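You operate a simulated robot arm through the tools that you are given. There is no shell and no other tool. Be economical: measure what you need, move in short steps, check, and stop when the job is done.

You run a simulated robot arm. Do the job below in one go: nothing can be reset, and whatever is moved stays where it is left.

## Task
Fit the brown hinge at the left end of the silver rail and the 60 kg roller at the right.
Fine: slide each to its stop, then lock it with its red knob.

The check looks at the end state, three seconds after you hand in, the way a careful person would. Anything else that was tipped, shoved, dropped, spilled or broken makes it a failure.

## Robot
A 6-joint arm with a two-finger parallel gripper, fixed in place. Base frame: the origin is at the foot of the arm, x ahead of it, y to its left, z up; the work surface is at about z = 0.76. Lengths are in m, angles in degrees, forces in N, time in s.
With the tool pointing down near the work surface it reaches from about 0.32 to 0.7 m from the base axis. Its first joint turns from -166.0 to 166.0 degrees. Payload 4.1 kg.
Tool frame: the origin (TCP) lies between the finger pads and is the grasp point; the fingertips stand 0.023 m ahead of it; z points along the fingers, y is the line along which they close. The gripper opens to 0.094 m. The fingers are 0.038 m wide and 0.01 m thick; the gripper's body (0.054 by 0.096 m) begins 0.039 m behind the TCP.
Orientation is told as [roll, pitch, yaw] about the base's x, y, z axes, in that order, counted from this pose: with the fingers straight down and closing along the base's y, the tool's x points along the base's -x, its y along +y and its z along -z.

## Interface
- The arm moves only by the tool play_rows. Its arguments are lists of equal length, an entry for each row: "linear": the shift along the base's x, y, z in units of 20 mm (1.0 is 20 mm), a list of three; "dr": the turn, a rotation vector about the base's x, y, z in units of 5 degrees (1.0 is 5 degrees), a list of three; "fingers": the gripper command, from -1 (fully open) to 1 (shut), values between in proportion. In form: {"linear": [[dx, dy, dz], ...], "dr": [[ax, ay, az], ...], "fingers": [fingers, ...]}. A call has 1 to 12 rows; each row shifts and turns the commanded pose from where the row before left it. A call with a number of a shift or a turn outside -1 to 1 is refused whole. Rows are played at 5 a second. More than 0.05 m and 8.6 degrees between two rows, or a gripper value outside its range, and nothing of the call is played. Where a pose cannot be reached the arm comes as near as it can. A force on the tool above 90 N (or 10 N above the force at the start of the call, whichever is more), or a blocked arm, ends the call early, and 0.2 s more pass. The fingers move at their own pace (about 0.045 m/s each) and stop on an object; they squeeze with about 29 N. The grip force told is the motor's: it shows also when the fingers shut on nothing. Time passes only in rows, and 0.2 s behind the last, so rows that do not move let the fingers close. It gives the time, the measured TCP pose, the force on the tool (base axes), the opening and the grip force at its end, in the units of the frame above (readings bear some noise), with the torque about the TCP (base axes, N m) and any sound that the robot's microphone picked up.
- Cameras (640 x 400 px; columns grow to the right, rows downward): "scene" is fixed at [0.4, -0.649, 1.4979]; the picture's right is [0.40, 0.92, 0.00], its down [0.78, -0.34, -0.53] and it looks along [-0.48, 0.21, -0.85] (base axes); focal length 357 px, centre (320, 200). "wrist" rides on the gripper at [0.086, 0.016, -0.074] in the tool frame; the picture's right is [-0.18, 0.98, 0.00], its down [-0.58, -0.11, -0.81] and it looks along [-0.79, -0.15, 0.59] (tool axes); focal length 243 px, centre (320, 200). There is no depth. A picture from a camera that has moved, and an enlarged one, comes with that camera's place and axes in the base frame and with its lens.
- capture(camera): a new picture of that camera. It takes no simulated time.
- lift_body(by): slides the trunk up (or, below 0, down) by that many m; the arm rides with it, the base frame stays. It gives what a move gives, with no picture.
- close_up(camera, box): a new picture of the part [left, top, right, bottom] of that camera's present view, enlarged. It takes no simulated time.
- finish_job(): hands the job in; it is judged then, once.

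Work in short steps. Places have to be worked out from the pictures, the camera data and where the tool is seen: move nearer, look again, correct. Check each grasp and each placing, and mend what went wrong. You have 120 turns and 76 pictures in all, those below and enlarged ones among them. Open the gripper and draw the arm clear of the work before you hand the job in, unless the task says otherwise; then end with one line.

The tools are called by a JSON object that holds its "fn" and its "kwargs". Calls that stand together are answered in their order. play_rows: Moves the arm, as the interface text tells. Its arguments: {"type":"object","properties":{"linear":{"type":"array"},"dr":{"type":"array"},"fingers":{"type":"array"}},"required":["linear","dr","fingers"]} The other tools are called the same way: lift_body (by) slides the trunk up or down; capture (camera) takes a picture; close_up (camera, box) takes an enlarged picture of a part of a camera's view; finish_job () hands the job in.

At the start:

```text
clock: 0.0
tool_pos: [0.0386, -0.4189, 1.0867]
tcp_rot: [0.0, -0.1, -0.1]
wrist_force: [-0.5, 0.2, -0.4]
ft_torque: [0.01, -0.01, -0.01]
gripper_width: 0.0939
grip_force: 0.1
trunk travel left (down, up): [-0.5, 0.09]
```

scene: 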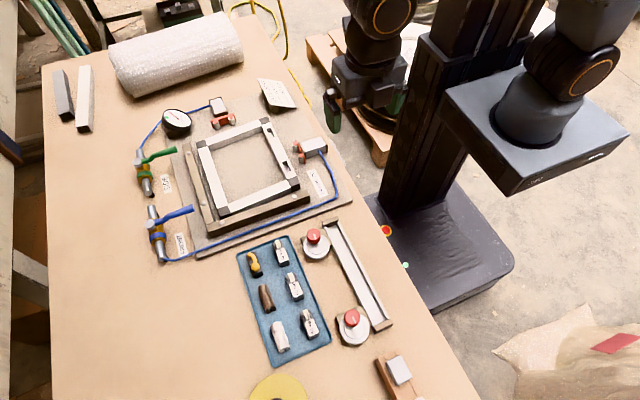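
wrist: 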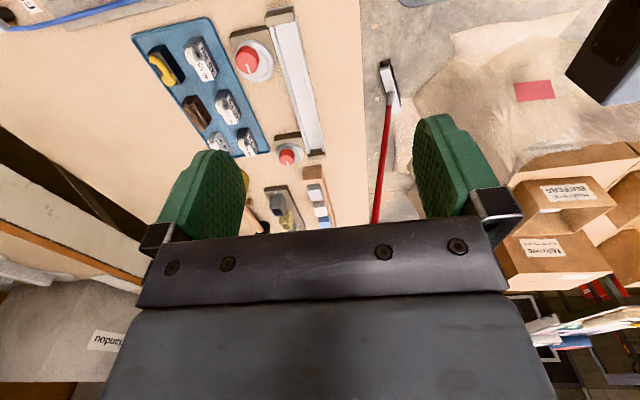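

I'll look closely at the rail, tray and knobs first.

{"fn": "close_up", "kwargs": {"camera": "scene", "box": [230, 210, 420, 400]}}

{"fn": "close_up", "kwargs": {"camera": "scene", "box": [290, 215, 410, 355]}}

{"fn": "close_up", "kwargs": {"camera": "wrist", "box": [120, 0, 360, 240]}}

```text
2.11 times, centred on (325, 305) of scene
camera zoom: at [0.4, -0.649, 1.4979], right [0.4, 0.92, 0.0], down [0.78, -0.34, -0.53], along [-0.48, 0.21, -0.85], focal length 752 px, centre (310, -21)
```

zoom: 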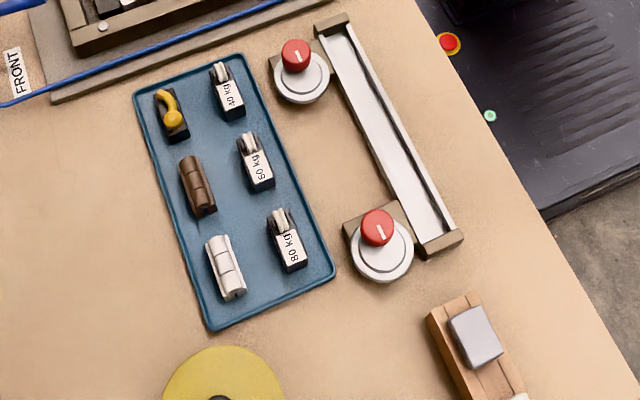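

```text
2.86 times, centred on (350, 285) of scene
camera zoom: at [0.4, -0.649, 1.4979], right [0.4, 0.92, 0.0], down [0.78, -0.34, -0.53], along [-0.48, 0.21, -0.85], focal length 1020 px, centre (234, -43)
```

zoom: 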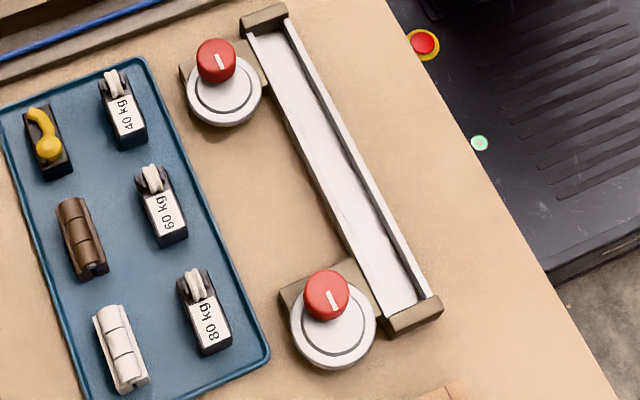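

```text
1.67 times, centred on (240, 120) of wrist
camera zoom: at [-0.047, -0.4022, 1.1611], right [0.18, 0.98, 0.0], down [0.58, -0.11, 0.81], along [0.79, -0.15, -0.59], focal length 404 px, centre (453, 333)
```

zoom: 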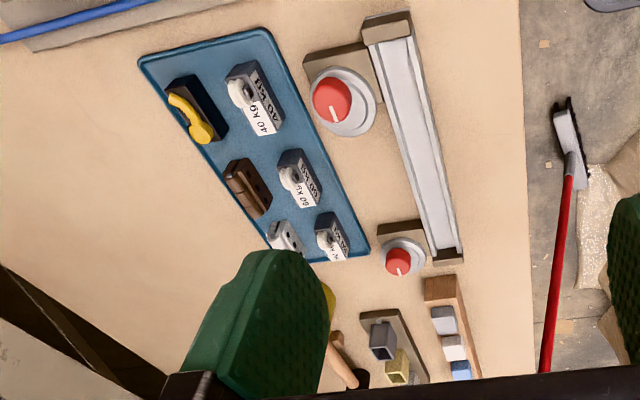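

The rail runs along x with a stop block and knob at each end. I'll check labels to settle which end is "left", and the knob details.

{"fn": "close_up", "kwargs": {"camera": "scene", "box": [130, 80, 350, 270]}}

{"fn": "close_up", "kwargs": {"camera": "scene", "box": [295, 215, 345, 265]}}

{"fn": "close_up", "kwargs": {"camera": "scene", "box": [330, 295, 400, 355]}}

{"fn": "close_up", "kwargs": {"camera": "scene", "box": [235, 235, 335, 365]}}

```text
2.11 times, centred on (240, 175) of scene
camera zoom: at [0.4, -0.649, 1.4979], right [0.4, 0.92, 0.0], down [0.78, -0.34, -0.53], along [-0.48, 0.21, -0.85], focal length 752 px, centre (488, 253)
```

zoom: 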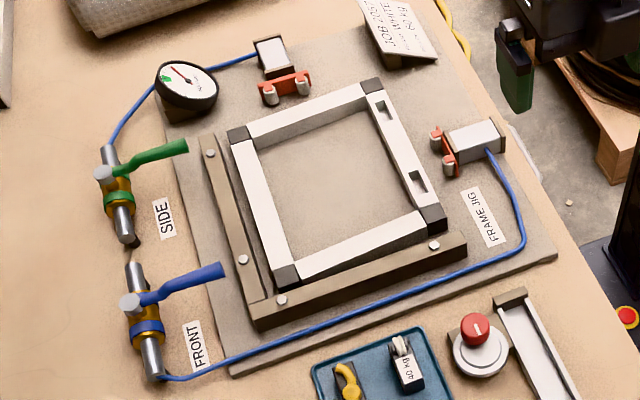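

```text
8.00 times, centred on (320, 240) of scene
camera zoom: at [0.4, -0.649, 1.4979], right [0.4, 0.92, 0.0], down [0.78, -0.34, -0.53], along [-0.48, 0.21, -0.85], focal length 2857 px, centre (320, -120)
```

zoom: 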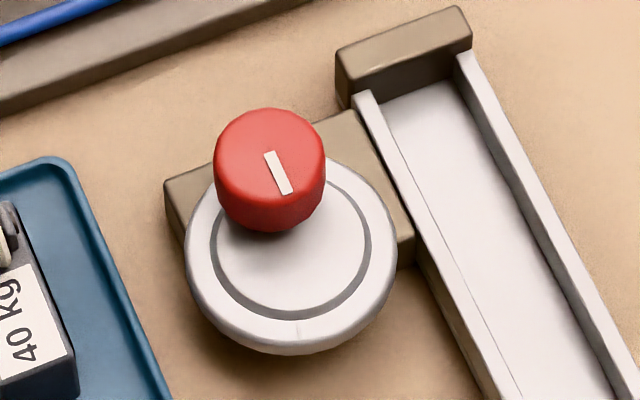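

```text
6.67 times, centred on (365, 325) of scene
camera zoom: at [0.4, -0.649, 1.4979], right [0.4, 0.92, 0.0], down [0.78, -0.34, -0.53], along [-0.48, 0.21, -0.85], focal length 2381 px, centre (20, -633)
```

zoom: 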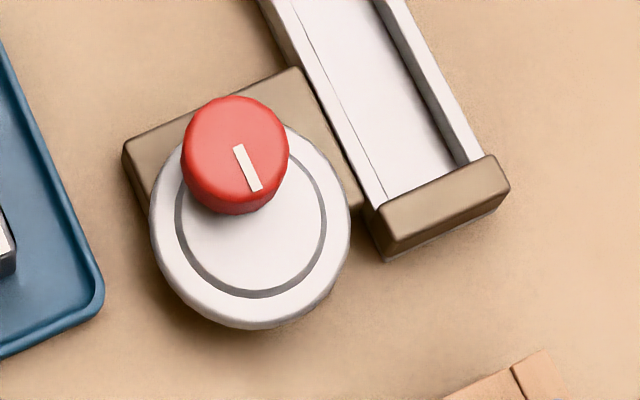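

```text
3.08 times, centred on (285, 300) of scene
camera zoom: at [0.4, -0.649, 1.4979], right [0.4, 0.92, 0.0], down [0.78, -0.34, -0.53], along [-0.48, 0.21, -0.85], focal length 1099 px, centre (428, -108)
```

zoom: 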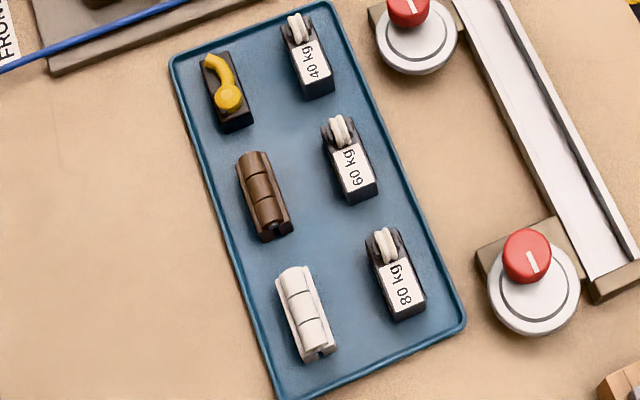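

All labels read from the robot's side, so left = +x end. I'll read the job card too.

{"fn": "close_up", "kwargs": {"camera": "scene", "box": [250, 72, 305, 116]}}

```text
9.09 times, centred on (278, 94) of scene
camera zoom: at [0.4, -0.649, 1.4979], right [0.4, 0.92, 0.0], down [0.78, -0.34, -0.53], along [-0.48, 0.21, -0.85], focal length 3247 px, centre (706, 1164)
```

zoom: 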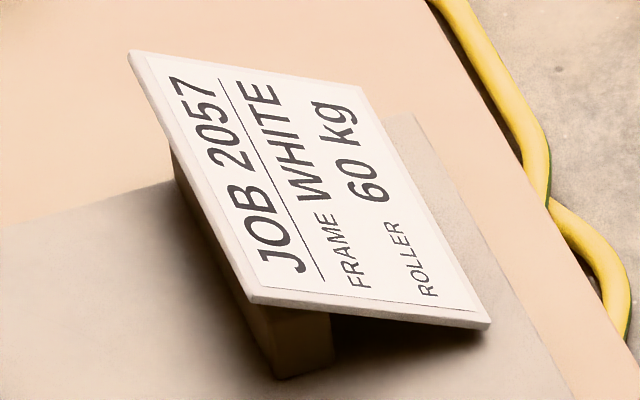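

Card also faces the robot side, so left is the +x end (knob near x≈0.27), right the small‑x end. The hinge is at about (0.167, -0.665), the roller at (0.172, -0.605). I move above the hinge, high.

{"fn": "play_rows", "kwargs": {"linear": [[0.5, -1, 0], [0.5, -1, 0], [0.5, -1, 0], [0.5, -1, 0], [0.5, -1, -0.5], [0.5, -1, -0.5], [0.5, -1, -1], [0.5, -1, -1], [0.5, -1, -1], [0.6, -1, -1], [0.6, -1, -1], [0.6, -1, -1]], "dr": [[0, 0, 0], [0, 0, 0], [0, 0, 0], [0, 0, 0], [0, 0, 0], [0, 0, 0], [0, 0, 0], [0, 0, 0], [0, 0, 0], [0, 0, 0], [0, 0, 0], [0, 0, 0]], "fingers": [0, 0, 0, 0, 0, 0, 0, 0, 0, 0, 0, 0]}}

{"fn": "capture", "kwargs": {"camera": "wrist"}}

{"fn": "capture", "kwargs": {"camera": "scene"}}

```text
clock: 2.6
tool_pos: [0.1586, -0.6428, 0.9522]
tcp_rot: [0.0, 0.0, 0.1]
wrist_force: [-0.1, 0.3, -0.1]
ft_torque: [-0.02, -0.02, 0.02]
gripper_width: 0.0468
grip_force: 0.1
out of reach, approached as far as the arm can: row 12
trunk travel left (down, up): [-0.5, 0.09]
```

```text
65 pictures are left
camera wrist: at [0.0731, -0.626, 1.0266], right [0.18, 0.98, 0.0], down [0.58, -0.11, 0.81], along [0.79, -0.15, -0.59], focal length 243 px, centre (320, 200)
```

wrist: 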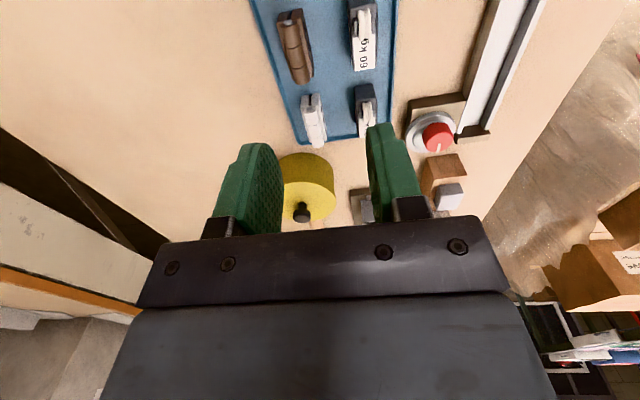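

```text
64 pictures are left
```

scene: 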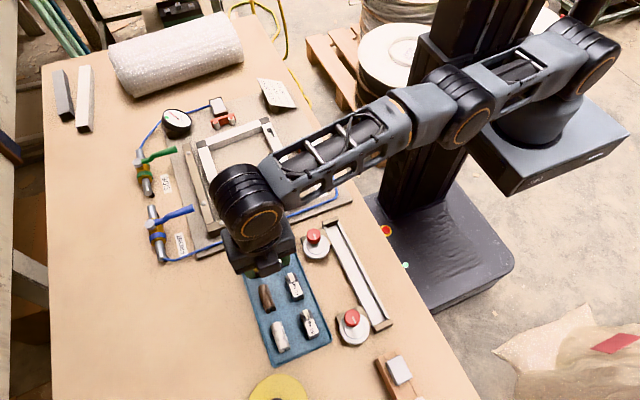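

Both views agree: hinge ≈(0.165, -0.665), roller ≈(0.168, -0.605). Reach is limited this high, so I descend to about z 0.87 while aligning.

{"fn": "play_rows", "kwargs": {"linear": [[0, 0, -1], [0, 0, -1], [0, -0.2, -1], [0, -0.2, -1]], "dr": [[0, 0, 0], [0, 0, 0], [0, 0, 0], [0, 0, 0]], "fingers": [0, 0, 0, 0]}}

{"fn": "capture", "kwargs": {"camera": "wrist"}}

```text
clock: 3.6
tool_pos: [0.1583, -0.6457, 0.8712]
tcp_rot: [0.0, 0.1, -0.1]
wrist_force: [0.4, 0.8, -0.6]
ft_torque: [0.02, 0.0, 0.03]
gripper_width: 0.0469
grip_force: 0.0
out of reach, approached as far as the arm can: row 4
trunk travel left (down, up): [-0.5, 0.09]
```

```text
63 pictures are left
camera wrist: at [0.0725, -0.629, 0.9465], right [0.18, 0.98, 0.0], down [0.58, -0.11, 0.81], along [0.79, -0.15, -0.59], focal length 243 px, centre (320, 200)
```

wrist: 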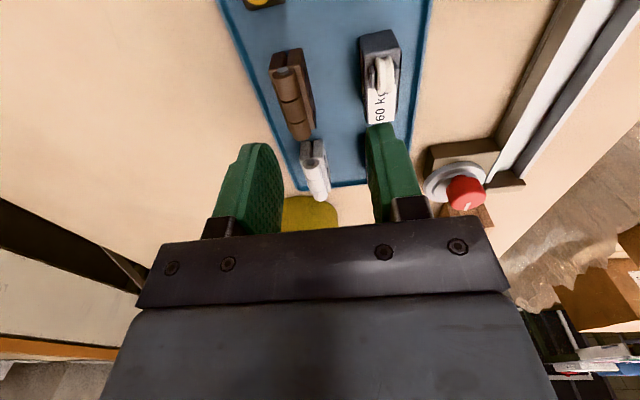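

The reach limit stops me about 20 mm short. I test whether reach improves with the trunk raised (shoulder height changes), then moving the tool back out.

{"fn": "lift_body", "kwargs": {"by": 0.09}}

{"fn": "play_rows", "kwargs": {"linear": [[0, 0, -1], [0, 0, -1], [0, -0.5, -1], [0, -0.5, 0]], "dr": [[0, 0, 0], [0, 0, 0], [0, 0, 0], [0, 0, 0]], "fingers": [0, 0, 0, 0]}}

```text
clock: 4.8
tool_pos: [0.1587, -0.645, 0.9626]
tcp_rot: [0.0, 0.0, 0.0]
wrist_force: [0.5, 0.3, -0.4]
ft_torque: [-0.01, -0.01, -0.03]
gripper_width: 0.047
grip_force: 0.0
trunk travel left (down, up): [-0.59, 0.0]
```

```text
clock: 5.8
tool_pos: [0.1538, -0.64, 0.9042]
tcp_rot: [-0.1, 0.0, 0.0]
wrist_force: [0.4, -0.4, -0.2]
ft_torque: [0.0, -0.01, 0.01]
gripper_width: 0.0468
grip_force: 0.0
out of reach, approached as far as the arm can: row 2, 3, 4
trunk travel left (down, up): [-0.59, 0.0]
```

Lower relative to the shoulder reaches less, so the trunk should go down. I first raise and retract the tool, add a small outward tilt (about 7°), then lower the trunk.

{"fn": "play_rows", "kwargs": {"linear": [[0, 1, 1], [0, 1, 1], [0, 1, 1], [0, 0, 1], [0, 0, 1], [0, 0, 1], [0, 0, 1], [0, 0, 1], [0, 0, 1]], "dr": [[0, 0, 0], [0, 0, 0], [0, 0, 0], [0, 0, 0], [0, 0, 0], [0, 0, 0], [0, 0, 0], [0, 0, 0], [0, 0, 0]], "fingers": [0, 0, 0, 0, 0, 0, 0, 0, 0]}}

{"fn": "lift_body", "kwargs": {"by": -0.2}}

{"fn": "play_rows", "kwargs": {"linear": [[0, 0, 0], [0, 0, 0], [0.2, -1, 0], [0.2, -1, 0], [0.1, -1, 0], [0.1, -0.5, 0]], "dr": [[-0.7, 0, 0], [-0.7, 0, 0], [0, 0, 0], [0, 0, 0], [0, 0, 0], [0, 0, 0]], "fingers": [0, 0, 0, 0, 0, 0]}}

{"fn": "capture", "kwargs": {"camera": "wrist"}}

```text
clock: 7.8
tool_pos: [0.1549, -0.5789, 1.0853]
tcp_rot: [0.1, 0.0, 0.0]
wrist_force: [-0.1, 0.1, 0.1]
ft_torque: [-0.02, 0.0, -0.01]
gripper_width: 0.047
grip_force: 0.0
trunk travel left (down, up): [-0.59, 0.0]
```

```text
clock: 10.0
tool_pos: [0.1532, -0.5801, 0.8849]
tcp_rot: [0.0, 0.1, 0.0]
wrist_force: [-0.3, 0.5, 0.7]
ft_torque: [-0.01, 0.0, -0.02]
gripper_width: 0.0469
grip_force: 0.0
trunk travel left (down, up): [-0.39, 0.2]
```

```text
clock: 11.4
tool_pos: [0.1672, -0.65, 0.8851]
tcp_rot: [-7.0, 0.0, -0.1]
wrist_force: [0.0, -0.4, 0.5]
ft_torque: [0.0, -0.05, 0.03]
gripper_width: 0.0471
grip_force: 0.0
trunk travel left (down, up): [-0.39, 0.2]
```

```text
62 pictures are left
camera wrist: at [0.0809, -0.6245, 0.957], right [0.18, 0.98, -0.12], down [0.58, -0.01, 0.81], along [0.79, -0.22, -0.57], focal length 243 px, centre (320, 200)
```

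wrist: 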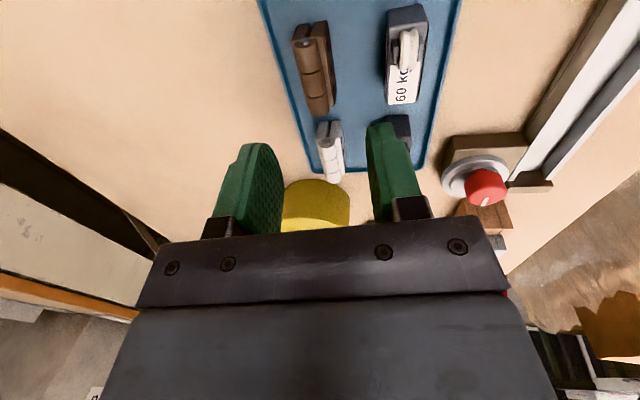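

Reach is better now. A close look at the hinge and roller shapes.

{"fn": "close_up", "kwargs": {"camera": "wrist", "box": [270, 0, 450, 120]}}

{"fn": "close_up", "kwargs": {"camera": "wrist", "box": [430, 60, 640, 240]}}

```text
3.33 times, centred on (360, 60) of wrist
camera zoom: at [0.0809, -0.6245, 0.957], right [0.18, 0.98, -0.12], down [0.58, -0.01, 0.81], along [0.79, -0.22, -0.57], focal length 809 px, centre (187, 667)
```

zoom: 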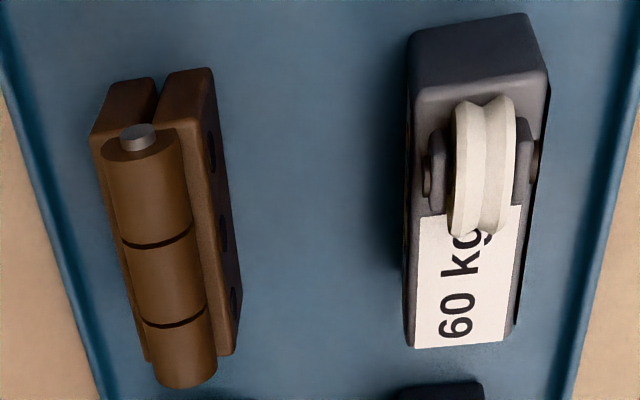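

```text
2.22 times, centred on (535, 150) of wrist
camera zoom: at [0.0809, -0.6245, 0.957], right [0.18, 0.98, -0.12], down [0.58, -0.01, 0.81], along [0.79, -0.22, -0.57], focal length 539 px, centre (-158, 311)
```

zoom: 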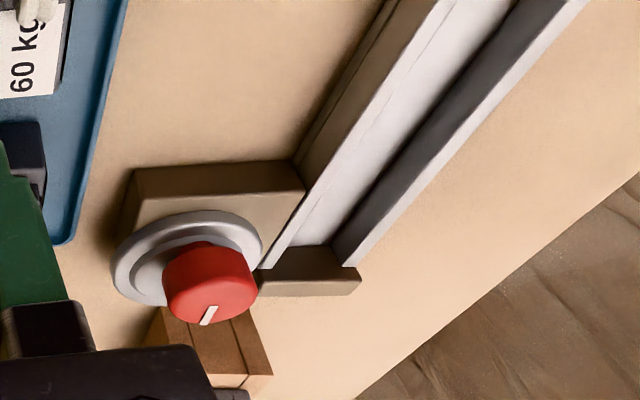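

Geometry: both parts are ≈0.022 wide, ≈0.05 long, ≈0.025 tall bodies; channel walls ≈0.014 deep. I'll align on the hinge at (0.167, tip y -0.666) and come down to z≈0.83 with a narrower opening.

{"fn": "play_rows", "kwargs": {"linear": [[0, -0.3, -0.7], [0, -0.3, -1], [0, -0.05, -1]], "dr": [[0, 0, 0], [0, 0, 0], [0, 0, 0]], "fingers": [0.2, 0.2, 0.2]}}

{"fn": "close_up", "kwargs": {"camera": "wrist", "box": [200, 60, 460, 240]}}

{"fn": "close_up", "kwargs": {"camera": "scene", "box": [200, 200, 340, 340]}}

```text
clock: 12.2
tool_pos: [0.1668, -0.6618, 0.8316]
tcp_rot: [-7.0, 0.0, 0.0]
wrist_force: [-0.2, 0.3, -0.1]
ft_torque: [0.02, 0.03, -0.03]
gripper_width: 0.0375
grip_force: 0.1
trunk travel left (down, up): [-0.39, 0.2]
```

```text
2.22 times, centred on (330, 150) of wrist
camera zoom: at [0.0807, -0.637, 0.9032], right [0.18, 0.98, -0.12], down [0.58, -0.01, 0.81], along [0.79, -0.22, -0.57], focal length 539 px, centre (298, 311)
```

zoom: 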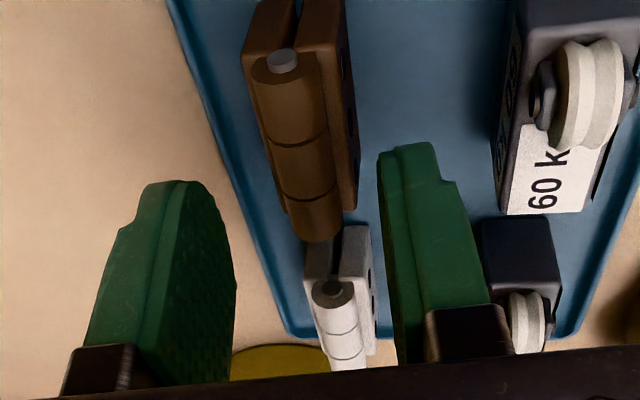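

```text
2.86 times, centred on (270, 270) of scene
camera zoom: at [0.4, -0.649, 1.4979], right [0.4, 0.92, 0.0], down [0.78, -0.34, -0.53], along [-0.48, 0.21, -0.85], focal length 1020 px, centre (463, 0)
```

zoom: 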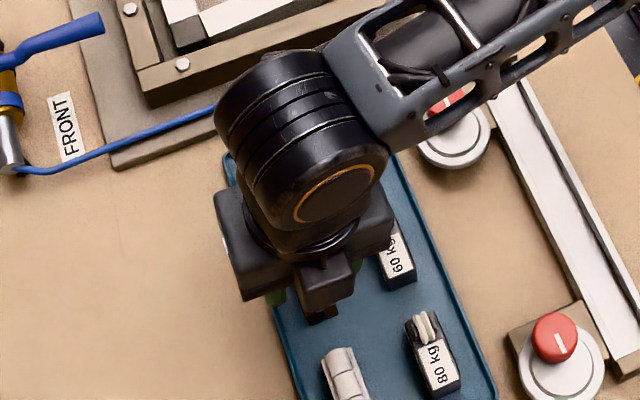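

The hinge barrel runs at y≈-0.6655, straight between the fingers. I descend 32 mm and close.

{"fn": "play_rows", "kwargs": {"linear": [[0, -0.05, -0.8], [0, 0, -0.8], [0, 0, 0], [0, 0, 0], [0, 0, 0], [0, 0, 0]], "dr": [[0, 0, 0], [0, 0, 0], [0, 0, 0], [0, 0, 0], [0, 0, 0], [0, 0, 0]], "fingers": [0.2, 0.2, 0.2, 1, 1, 1]}}

{"fn": "close_up", "kwargs": {"camera": "wrist", "box": [200, 60, 460, 240]}}

```text
clock: 13.6
tool_pos: [0.1673, -0.6613, 0.7996]
tcp_rot: [-7.0, 0.0, 0.0]
wrist_force: [1.0, -0.2, 0.6]
ft_torque: [-0.04, 0.03, 0.01]
gripper_width: 0.0213
grip_force: 28.9
trunk travel left (down, up): [-0.39, 0.2]
```

```text
2.22 times, centred on (330, 150) of wrist
camera zoom: at [0.0812, -0.6375, 0.8716], right [0.18, 0.98, -0.12], down [0.58, -0.01, 0.81], along [0.79, -0.22, -0.57], focal length 539 px, centre (298, 311)
```

zoom: 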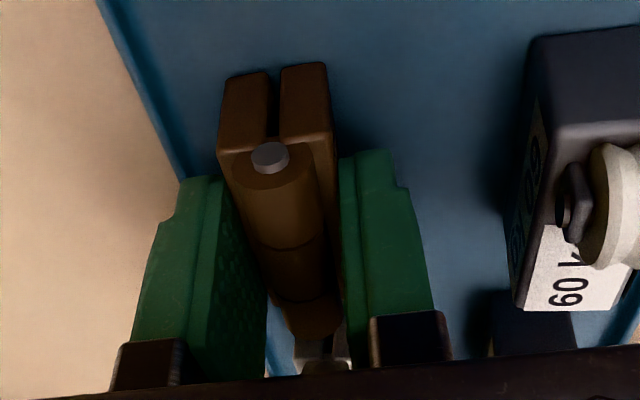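

Gripped (0.0213 m). I lift 70 mm, bring it inward, and turn the tool upright.

{"fn": "play_rows", "kwargs": {"linear": [[0, 0, 1], [0, 0, 1], [0, 0, 1], [0, 0.2, 0.6], [0.5, 1, 0], [0.5, 1, 0], [0.5, 1, 0], [0.5, 1, 0], [0.5, 1, 0]], "dr": [[0, 0, 0], [0, 0, 0], [0, 0, 0], [0, 0, 0], [0.4, 0, 0], [0.5, 0, 0], [0.5, 0, 0], [0, 0, 0], [0, 0, 0]], "fingers": [1, 1, 1, 1, 1, 1, 1, 1, 1]}}

{"fn": "close_up", "kwargs": {"camera": "wrist", "box": [200, 60, 460, 240]}}

{"fn": "capture", "kwargs": {"camera": "wrist"}}

```text
clock: 15.6
tool_pos: [0.2159, -0.555, 0.8706]
tcp_rot: [0.0, 0.0, 0.0]
wrist_force: [-0.4, 0.5, -0.7]
ft_torque: [0.03, -0.04, -0.03]
gripper_width: 0.0211
grip_force: 29.3
out of reach, approached as far as the arm can: row 3
trunk travel left (down, up): [-0.39, 0.2]
```

```text
2.22 times, centred on (330, 150) of wrist
camera zoom: at [0.131, -0.5386, 0.9451], right [0.18, 0.98, 0.0], down [0.58, -0.11, 0.81], along [0.79, -0.15, -0.59], focal length 539 px, centre (298, 311)
```

zoom: 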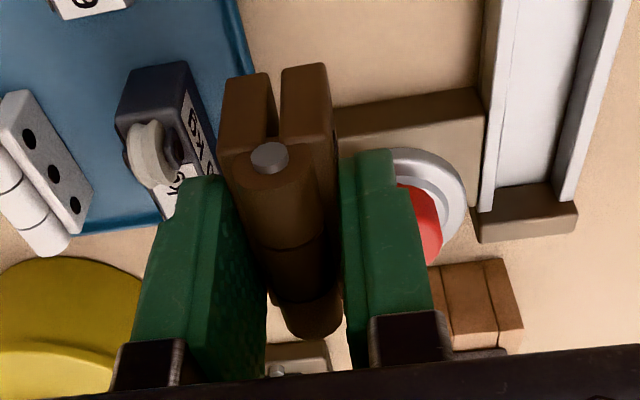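

```text
55 pictures are left
camera wrist: at [0.131, -0.5386, 0.9451], right [0.18, 0.98, 0.0], down [0.58, -0.11, 0.81], along [0.79, -0.15, -0.59], focal length 243 px, centre (320, 200)
```

wrist: 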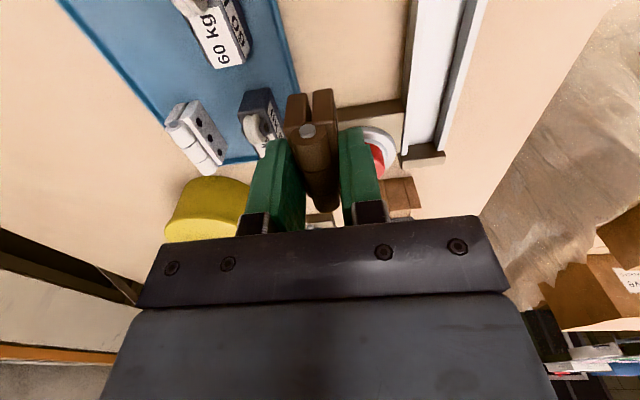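

The hinge sits straight and centred in the grip. Now I measure the rail precisely.

{"fn": "close_up", "kwargs": {"camera": "wrist", "box": [380, 80, 480, 170]}}

{"fn": "close_up", "kwargs": {"camera": "scene", "box": [320, 215, 400, 335]}}

```text
4.44 times, centred on (430, 125) of wrist
camera zoom: at [0.131, -0.5386, 0.9451], right [0.18, 0.98, 0.0], down [0.58, -0.11, 0.81], along [0.79, -0.15, -0.59], focal length 1078 px, centre (-169, 533)
```

zoom: 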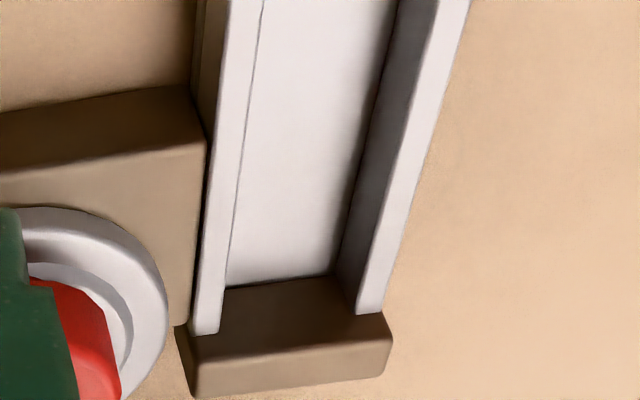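

```text
3.33 times, centred on (360, 275) of scene
camera zoom: at [0.4, -0.649, 1.4979], right [0.4, 0.92, 0.0], down [0.78, -0.34, -0.53], along [-0.48, 0.21, -0.85], focal length 1191 px, centre (187, -50)
```

zoom: 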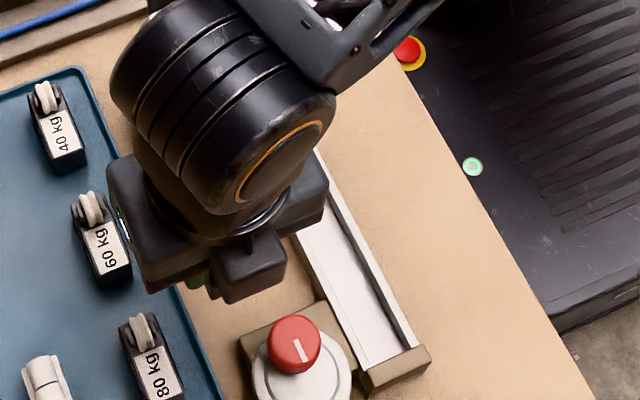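

Rail centre is at y≈-0.474, inner width ≈0.027, wall top z≈0.777, left stop face x≈0.300. I move over the channel at x≈0.235.

{"fn": "play_rows", "kwargs": {"linear": [[0.2, 0.8, 0], [0.2, 0.8, 0], [0.2, 0.8, 0], [0.2, 0.8, -0.5], [0.15, 0.84, -0.5], [0, 0, -0.5]], "dr": [[0, 0, 0], [0, 0, 0], [0, 0, 0], [0, 0, 0], [0, 0, 0], [0, 0, 0]], "fingers": [1, 1, 1, 1, 1, 1]}}

{"fn": "close_up", "kwargs": {"camera": "wrist", "box": [220, 20, 420, 220]}}

{"fn": "close_up", "kwargs": {"camera": "scene", "box": [300, 235, 410, 345]}}

```text
clock: 17.0
tool_pos: [0.2353, -0.474, 0.8406]
tcp_rot: [0.0, 0.0, 0.0]
wrist_force: [0.5, -1.0, -1.5]
ft_torque: [0.02, -0.02, 0.0]
gripper_width: 0.0214
grip_force: 28.6
trunk travel left (down, up): [-0.39, 0.2]
```

```text
2.00 times, centred on (320, 120) of wrist
camera zoom: at [0.1498, -0.4577, 0.9148], right [0.18, 0.98, 0.0], down [0.58, -0.11, 0.81], along [0.79, -0.15, -0.59], focal length 485 px, centre (320, 360)
```

zoom: 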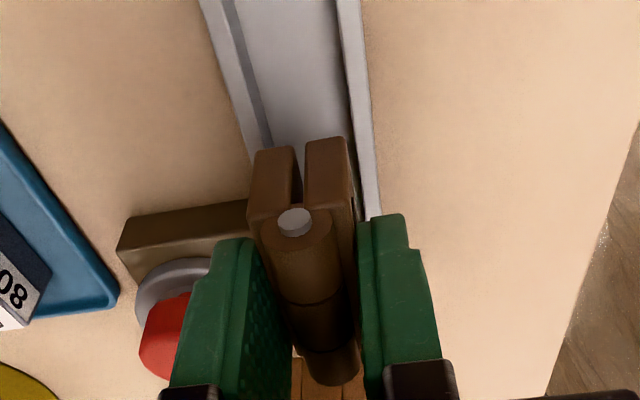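

```text
3.64 times, centred on (355, 290) of scene
camera zoom: at [0.4, -0.649, 1.4979], right [0.4, 0.92, 0.0], down [0.78, -0.34, -0.53], along [-0.48, 0.21, -0.85], focal length 1299 px, centre (193, -127)
```

zoom: 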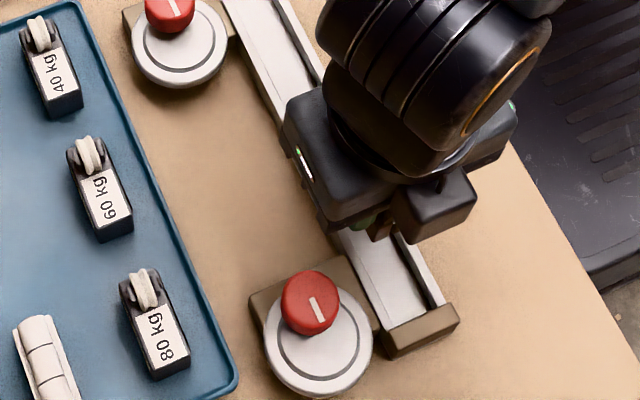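

Aligned with the channel. I lower the hinge into it in small steps while watching the force.

{"fn": "play_rows", "kwargs": {"linear": [[0, -0.03, -0.6], [0, 0, -0.6], [0, 0, -0.3], [0, 0, -0.2]], "dr": [[0, 0, 0], [0, 0, 0], [0, 0, 0], [0, 0, 0]], "fingers": [1, 1, 1, 1]}}

{"fn": "close_up", "kwargs": {"camera": "wrist", "box": [220, 20, 420, 220]}}

```text
clock: 18.0
tool_pos: [0.2356, -0.4737, 0.807]
tcp_rot: [0.0, 0.0, 0.0]
wrist_force: [0.5, 1.0, -0.7]
ft_torque: [0.01, -0.02, 0.0]
gripper_width: 0.0213
grip_force: 28.8
trunk travel left (down, up): [-0.39, 0.2]
```

```text
2.00 times, centred on (320, 120) of wrist
camera zoom: at [0.1493, -0.4584, 0.8814], right [0.18, 0.98, 0.0], down [0.58, -0.11, 0.81], along [0.79, -0.15, -0.59], focal length 485 px, centre (320, 360)
```

zoom: 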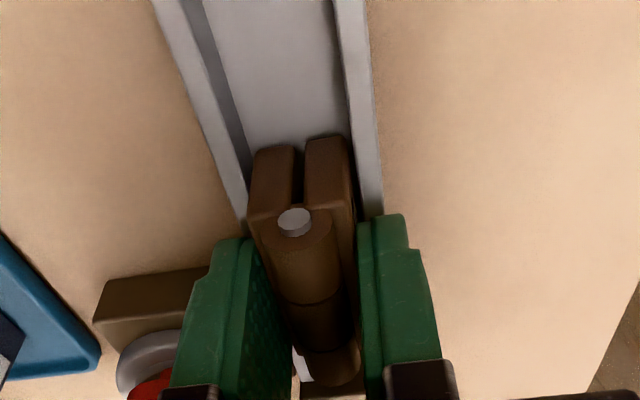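

No contact, and the hinge is entering between the walls. A few mm further down.

{"fn": "play_rows", "kwargs": {"linear": [[0, 0, -0.1], [0, 0, -0.1], [0, 0, -0.1]], "dr": [[0, 0, 0], [0, 0, 0], [0, 0, 0]], "fingers": [1, 1, 1]}}

```text
clock: 18.8
tool_pos: [0.2355, -0.4756, 0.8022]
tcp_rot: [-0.2, -0.2, 0.0]
wrist_force: [-1.7, 3.7, 12.5]
ft_torque: [-0.17, -0.2, 0.07]
gripper_width: 0.0212
grip_force: 28.9
trunk travel left (down, up): [-0.39, 0.2]
```

Bottom contact at z≈0.802. I ease off slightly and slide toward the +x stop.

{"fn": "play_rows", "kwargs": {"linear": [[0, 0, 0.05], [0.4, 0, 0], [0.4, 0, 0], [0.4, 0, 0], [0.3, 0, 0], [0.1, 0, 0]], "dr": [[0, 0, 0], [0, 0, 0], [0, 0, 0], [0, 0, 0], [0, 0, 0], [0, 0, 0]], "fingers": [1, 1, 1, 1, 1, 1]}}

{"fn": "close_up", "kwargs": {"camera": "wrist", "box": [220, 20, 420, 220]}}

{"fn": "close_up", "kwargs": {"camera": "scene", "box": [320, 265, 410, 355]}}

```text
clock: 20.2
tool_pos: [0.2645, -0.4746, 0.8027]
tcp_rot: [-0.2, -0.2, -0.1]
wrist_force: [-18.6, 2.0, 17.7]
ft_torque: [-0.34, 0.51, -0.4]
gripper_width: 0.021
grip_force: 29.0
trunk travel left (down, up): [-0.39, 0.2]
```

```text
2.00 times, centred on (320, 120) of wrist
camera zoom: at [0.1792, -0.458, 0.8775], right [0.19, 0.98, 0.0], down [0.58, -0.11, 0.81], along [0.79, -0.15, -0.59], focal length 485 px, centre (320, 360)
```

zoom: 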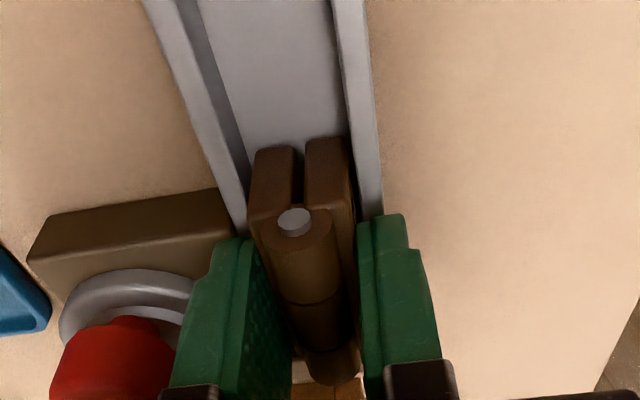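

```text
4.44 times, centred on (365, 310) of scene
camera zoom: at [0.4, -0.649, 1.4979], right [0.4, 0.92, 0.0], down [0.78, -0.34, -0.53], along [-0.48, 0.21, -0.85], focal length 1587 px, centre (120, -289)
```

zoom: 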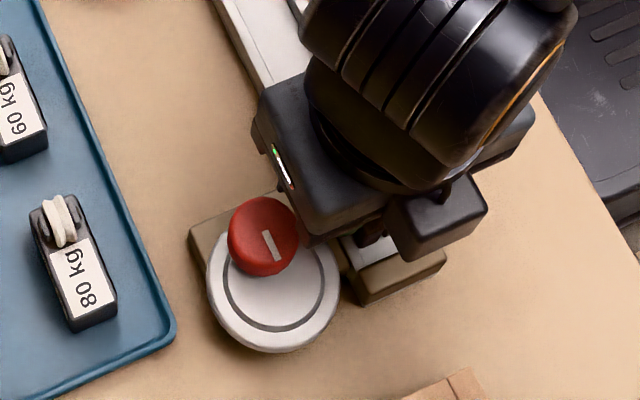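

Force built up but the scene still shows a gap before the stop, so it's friction from pressing down. I lift 1.5 mm and slide further.

{"fn": "play_rows", "kwargs": {"linear": [[0, 0, 0.075], [0.1, 0, 0], [0.1, 0, 0], [0.1, 0, 0]], "dr": [[0, 0, 0], [0, 0, 0], [0, 0, 0], [0, 0, 0]], "fingers": [1, 1, 1, 1]}}

{"fn": "close_up", "kwargs": {"camera": "scene", "box": [355, 295, 405, 345]}}

```text
clock: 21.2
tool_pos: [0.2746, -0.4742, 0.8034]
tcp_rot: [0.2, -0.1, 0.1]
wrist_force: [-3.3, 2.6, 4.3]
ft_torque: [-0.02, 0.12, -0.08]
gripper_width: 0.0211
grip_force: 28.6
trunk travel left (down, up): [-0.39, 0.2]
```

```text
8.00 times, centred on (380, 320) of scene
camera zoom: at [0.4, -0.649, 1.4979], right [0.4, 0.92, 0.0], down [0.78, -0.34, -0.53], along [-0.48, 0.21, -0.85], focal length 2857 px, centre (-160, -760)
```

zoom: 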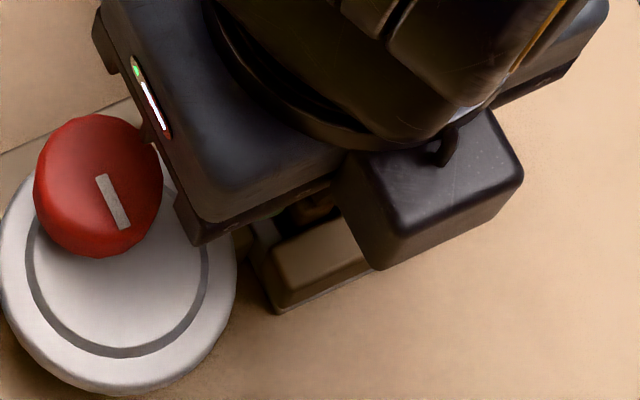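

Moving freely now; I continue in small steps until the stop resists.

{"fn": "play_rows", "kwargs": {"linear": [[0.1, 0, 0], [0.1, 0, 0], [0.1, 0, 0]], "dr": [[0, 0, 0], [0, 0, 0], [0, 0, 0]], "fingers": [1, 1, 1]}}

```text
clock: 22.0
tool_pos: [0.2752, -0.4743, 0.8041]
tcp_rot: [0.2, 0.1, 0.0]
wrist_force: [-27.3, 3.3, 2.0]
ft_torque: [-0.01, 0.57, 0.01]
gripper_width: 0.0211
grip_force: 29.1
trunk travel left (down, up): [-0.39, 0.2]
```

Firm stop at x≈0.275 (27 N). I relax the push, press down lightly and open to release.

{"fn": "play_rows", "kwargs": {"linear": [[-0.15, 0, 0], [0, 0, -0.08], [0, 0, 0], [0, 0, 0], [0, 0, 1], [0, 0, 1], [-0.5, 0, 1], [-1, 0, 0.5], [-1, 0, 0]], "dr": [[0, 0, 0], [0, 0, 0], [0, 0, 0], [0, 0, 0], [0, 0, 0], [0, 0, 0], [0, 0, 0], [0, 0, 0], [0, 0, 0]], "fingers": [1, 1, 0.2, 0.2, 0.2, 0.2, 0.2, 0.2, 0.2]}}

{"fn": "capture", "kwargs": {"camera": "wrist"}}

{"fn": "close_up", "kwargs": {"camera": "scene", "box": [330, 275, 400, 345]}}

```text
clock: 24.0
tool_pos: [0.2256, -0.4754, 0.8723]
tcp_rot: [0.1, 0.0, 0.0]
wrist_force: [0.2, -0.2, -0.6]
ft_torque: [0.0, 0.02, -0.02]
gripper_width: 0.0378
grip_force: 0.1
trunk travel left (down, up): [-0.39, 0.2]
```

```text
46 pictures are left
camera wrist: at [0.1397, -0.459, 0.9466], right [0.18, 0.98, 0.0], down [0.58, -0.11, 0.81], along [0.79, -0.15, -0.59], focal length 243 px, centre (320, 200)
```

wrist: 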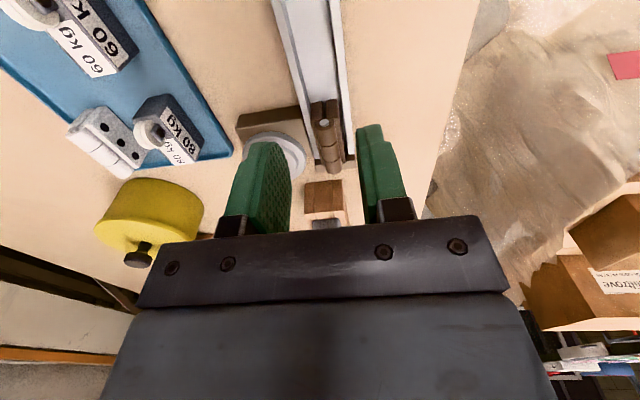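

```text
5.71 times, centred on (365, 310) of scene
camera zoom: at [0.4, -0.649, 1.4979], right [0.4, 0.92, 0.0], down [0.78, -0.34, -0.53], along [-0.48, 0.21, -0.85], focal length 2041 px, centre (63, -429)
```

zoom: 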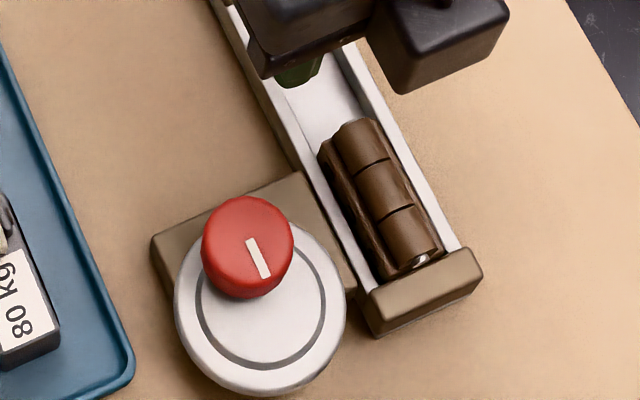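

The hinge is in the channel. I check its contact with the stop in detail.

{"fn": "close_up", "kwargs": {"camera": "wrist", "box": [230, 80, 370, 190]}}

{"fn": "close_up", "kwargs": {"camera": "scene", "box": [362, 290, 392, 320]}}

```text
3.64 times, centred on (300, 135) of wrist
camera zoom: at [0.1397, -0.459, 0.9466], right [0.18, 0.98, 0.0], down [0.58, -0.11, 0.81], along [0.79, -0.15, -0.59], focal length 882 px, centre (393, 436)
```

zoom: 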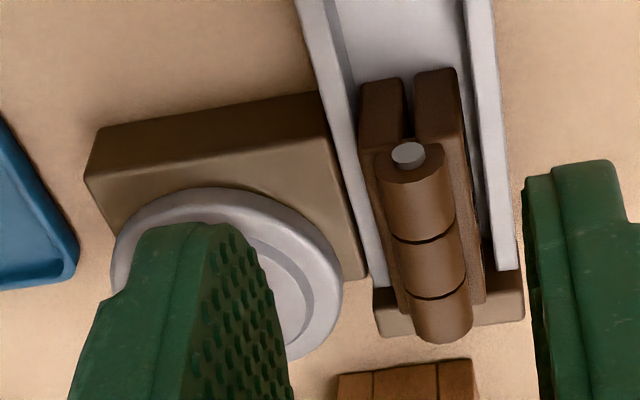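

```text
13.33 times, centred on (377, 305) of scene
camera zoom: at [0.4, -0.649, 1.4979], right [0.4, 0.92, 0.0], down [0.78, -0.34, -0.53], along [-0.48, 0.21, -0.85], focal length 4762 px, centre (-440, -1200)
```

zoom: 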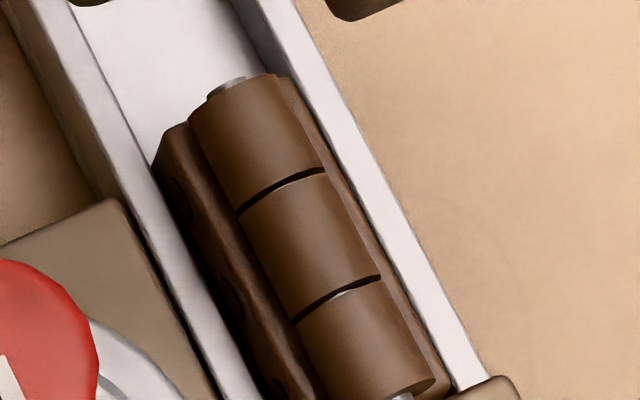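

The hinge sits against the stop. Next I view the left knob closely before turning it.

{"fn": "play_rows", "kwargs": {"linear": [[-0.8, -0.9, 0.5], [-0.8, -0.9, 0.5], [-0.6, -0.6, 0]], "dr": [[0, 0, 0], [0, 0, 0], [0, 0, 0]], "fingers": [0, 0, 0]}}

{"fn": "close_up", "kwargs": {"camera": "wrist", "box": [270, 60, 430, 180]}}

{"fn": "close_up", "kwargs": {"camera": "scene", "box": [335, 300, 375, 350]}}

```text
clock: 24.8
tool_pos: [0.1808, -0.524, 0.8919]
tcp_rot: [0.2, -0.1, 0.0]
wrist_force: [0.1, 1.2, 0.8]
ft_torque: [0.0, 0.03, -0.04]
gripper_width: 0.0468
grip_force: 0.0
trunk travel left (down, up): [-0.39, 0.2]
```

```text
3.33 times, centred on (350, 120) of wrist
camera zoom: at [0.0958, -0.5074, 0.9661], right [0.18, 0.98, 0.0], down [0.58, -0.11, 0.81], along [0.79, -0.15, -0.59], focal length 809 px, centre (220, 467)
```

zoom: 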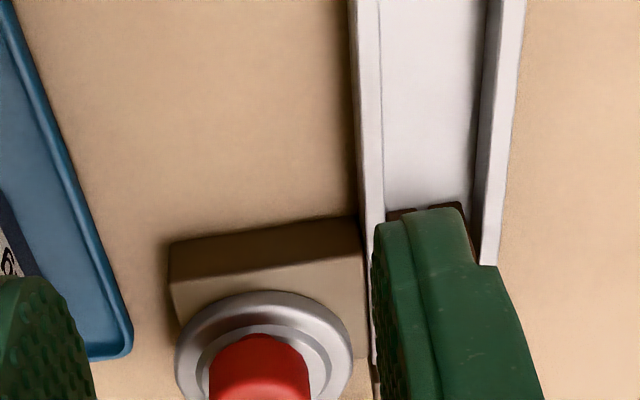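

```text
8.00 times, centred on (355, 325) of scene
camera zoom: at [0.4, -0.649, 1.4979], right [0.4, 0.92, 0.0], down [0.78, -0.34, -0.53], along [-0.48, 0.21, -0.85], focal length 2857 px, centre (40, -800)
```

zoom: 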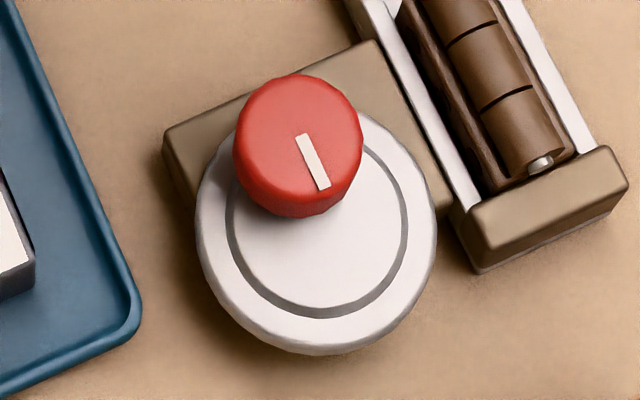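

The knob may be raised on a neck; I want a full view of it, so I move up and back.

{"fn": "play_rows", "kwargs": {"linear": [[-1, 0.2, 1], [-1, 0.2, 1], [-0.5, 0, 1]], "dr": [[0, 0, 0], [0, 0, 0], [0, 0, 0]], "fingers": [-0.5, -0.5, -0.5]}}

{"fn": "close_up", "kwargs": {"camera": "wrist", "box": [270, 60, 370, 160]}}

```text
clock: 25.6
tool_pos: [0.1324, -0.5146, 0.9523]
tcp_rot: [0.0, -0.1, -0.1]
wrist_force: [-0.4, 0.1, 0.5]
ft_torque: [0.0, 0.01, -0.02]
gripper_width: 0.0708
grip_force: 0.1
trunk travel left (down, up): [-0.39, 0.2]
```

```text
4.00 times, centred on (320, 110) of wrist
camera zoom: at [0.0466, -0.4987, 1.026], right [0.18, 0.98, 0.0], down [0.58, -0.11, 0.81], along [0.79, -0.15, -0.59], focal length 970 px, centre (320, 560)
```

zoom: 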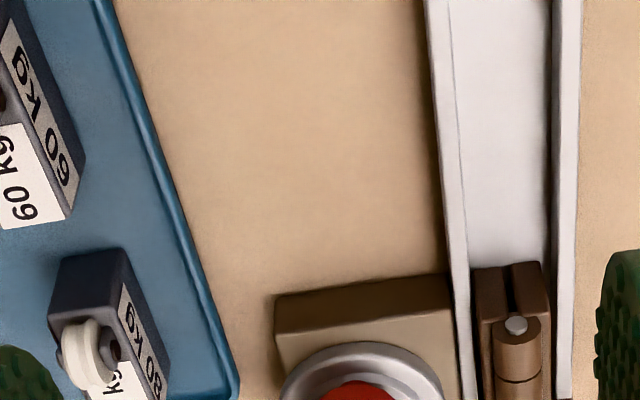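

{"fn": "close_up", "kwargs": {"camera": "wrist", "box": [290, 120, 370, 190]}}

```text
5.71 times, centred on (330, 155) of wrist
camera zoom: at [0.0466, -0.4987, 1.026], right [0.18, 0.98, 0.0], down [0.58, -0.11, 0.81], along [0.79, -0.15, -0.59], focal length 1386 px, centre (263, 457)
```

zoom: 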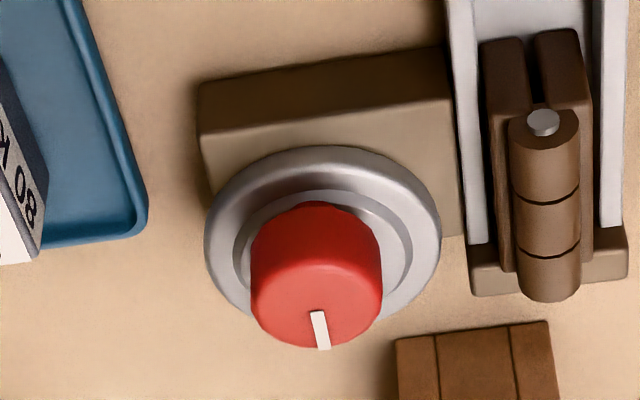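

The picture reveals an eccentric cam: the disc centre is ≈12 mm to +x of the knob axis (knob ≈(0.2765, -0.529, top z 0.813)), and the disc slides above the rail wall. Turning the knob counter‑clockwise swings the cam to +y against the part. I go over the knob pre‑turned −45°.

{"fn": "play_rows", "kwargs": {"linear": [[0.8, -0.1, 0], [0.8, -0.1, 0], [0.8, -0.1, 0], [0.8, -0.1, 0], [0.8, -0.1, 0], [0.8, -0.1, -0.5], [0.8, -0.1, -0.5], [0.8, 0, -0.8], [0.8, 0, -0.8], [0, 0, -0.8], [0, 0, -0.6]], "dr": [[0, 0, -0.9], [0, 0, -0.9], [0, 0, -0.9], [0, 0, -0.9], [0, 0, -0.9], [0, 0, -0.9], [0, 0, -0.9], [0, 0, -0.9], [0, 0, -0.9], [0, 0, -0.9], [0, 0, 0]], "fingers": [0, 0, 0, 0, 0, 0, 0, 0, 0, 0, 0]}}

{"fn": "capture", "kwargs": {"camera": "wrist"}}

{"fn": "close_up", "kwargs": {"camera": "scene", "box": [310, 270, 410, 370]}}

```text
clock: 28.0
tool_pos: [0.2759, -0.5288, 0.871]
tcp_rot: [0.0, 0.1, -45.0]
wrist_force: [0.6, -0.1, 0.2]
ft_torque: [0.01, 0.01, -0.02]
gripper_width: 0.047
grip_force: 0.0
trunk travel left (down, up): [-0.39, 0.2]
```

```text
38 pictures are left
camera wrist: at [0.2271, -0.4569, 0.946], right [0.83, 0.56, 0.0], down [0.33, -0.49, 0.81], along [0.45, -0.67, -0.59], focal length 243 px, centre (320, 200)
```

wrist: 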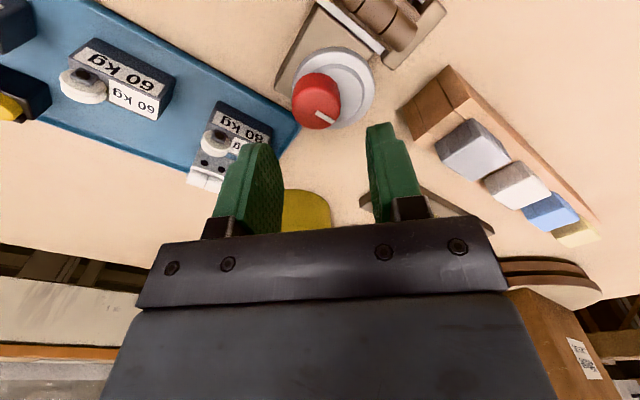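

```text
4.00 times, centred on (360, 320) of scene
camera zoom: at [0.4, -0.649, 1.4979], right [0.4, 0.92, 0.0], down [0.78, -0.34, -0.53], along [-0.48, 0.21, -0.85], focal length 1429 px, centre (160, -280)
```

zoom: 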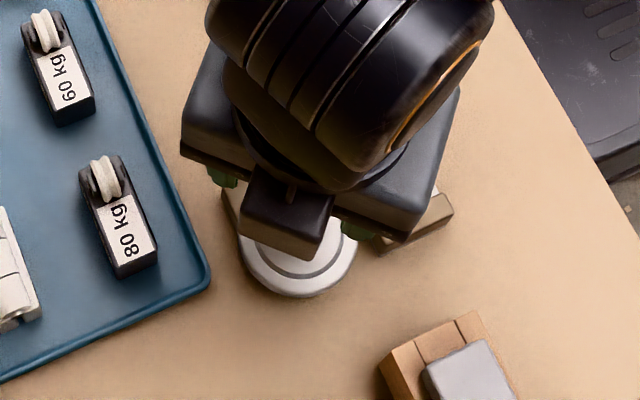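

The cam geometry is clear here; knob centre ≈(0.275, -0.529). I descend with fingertips just above the disc.

{"fn": "play_rows", "kwargs": {"linear": [[-0.05, 0, -0.9], [0, 0, -0.9], [0, 0, -0.5], [0, 0, -0.3]], "dr": [[0, 0, 0], [0, 0, 0], [0, 0, 0], [0, 0, 0]], "fingers": [0, 0, 0, 0]}}

{"fn": "close_up", "kwargs": {"camera": "wrist", "box": [210, 60, 430, 230]}}

```text
clock: 29.0
tool_pos: [0.2738, -0.5297, 0.8212]
tcp_rot: [0.0, 0.0, -45.0]
wrist_force: [0.3, 0.7, -0.4]
ft_torque: [-0.03, -0.01, 0.02]
gripper_width: 0.0468
grip_force: 0.1
trunk travel left (down, up): [-0.39, 0.2]
```

```text
2.35 times, centred on (320, 145) of wrist
camera zoom: at [0.2259, -0.4567, 0.8943], right [0.83, 0.56, 0.0], down [0.33, -0.49, 0.81], along [0.46, -0.67, -0.59], focal length 571 px, centre (320, 329)
```

zoom: 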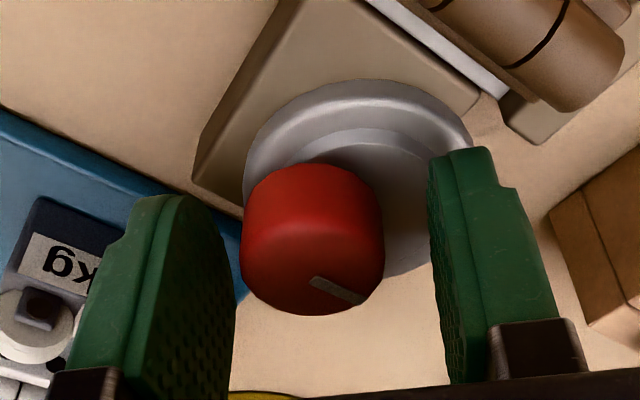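

Centred within a millimetre or so. I go 4 mm lower and close on the knob.

{"fn": "play_rows", "kwargs": {"linear": [[-0.03, -0.03, -0.2], [0, 0, 0], [0, 0, 0], [0, 0, 0]], "dr": [[0, 0, 0], [0, 0, 0], [0, 0, 0], [0, 0, 0]], "fingers": [0, 1, 1, 1]}}

{"fn": "close_up", "kwargs": {"camera": "wrist", "box": [210, 60, 430, 230]}}

```text
clock: 30.0
tool_pos: [0.2739, -0.5306, 0.8153]
tcp_rot: [0.0, 0.0, -45.1]
wrist_force: [-1.6, -0.9, -2.3]
ft_torque: [-0.39, -0.27, 0.04]
gripper_width: 0.0294
grip_force: 45.1
trunk travel left (down, up): [-0.39, 0.2]
```

```text
2.35 times, centred on (320, 145) of wrist
camera zoom: at [0.2251, -0.4576, 0.8901], right [0.83, 0.56, 0.0], down [0.33, -0.49, 0.81], along [0.45, -0.67, -0.59], focal length 571 px, centre (320, 329)
```

zoom: 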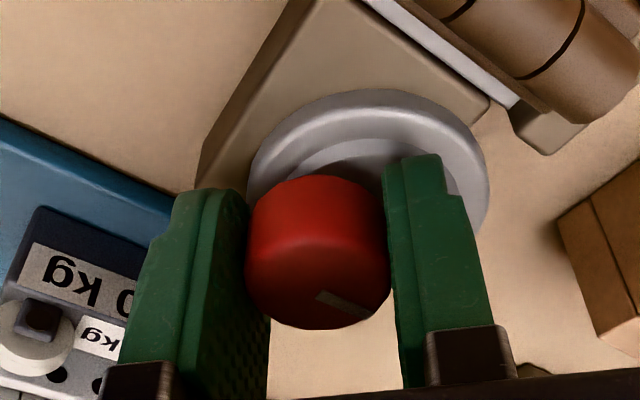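

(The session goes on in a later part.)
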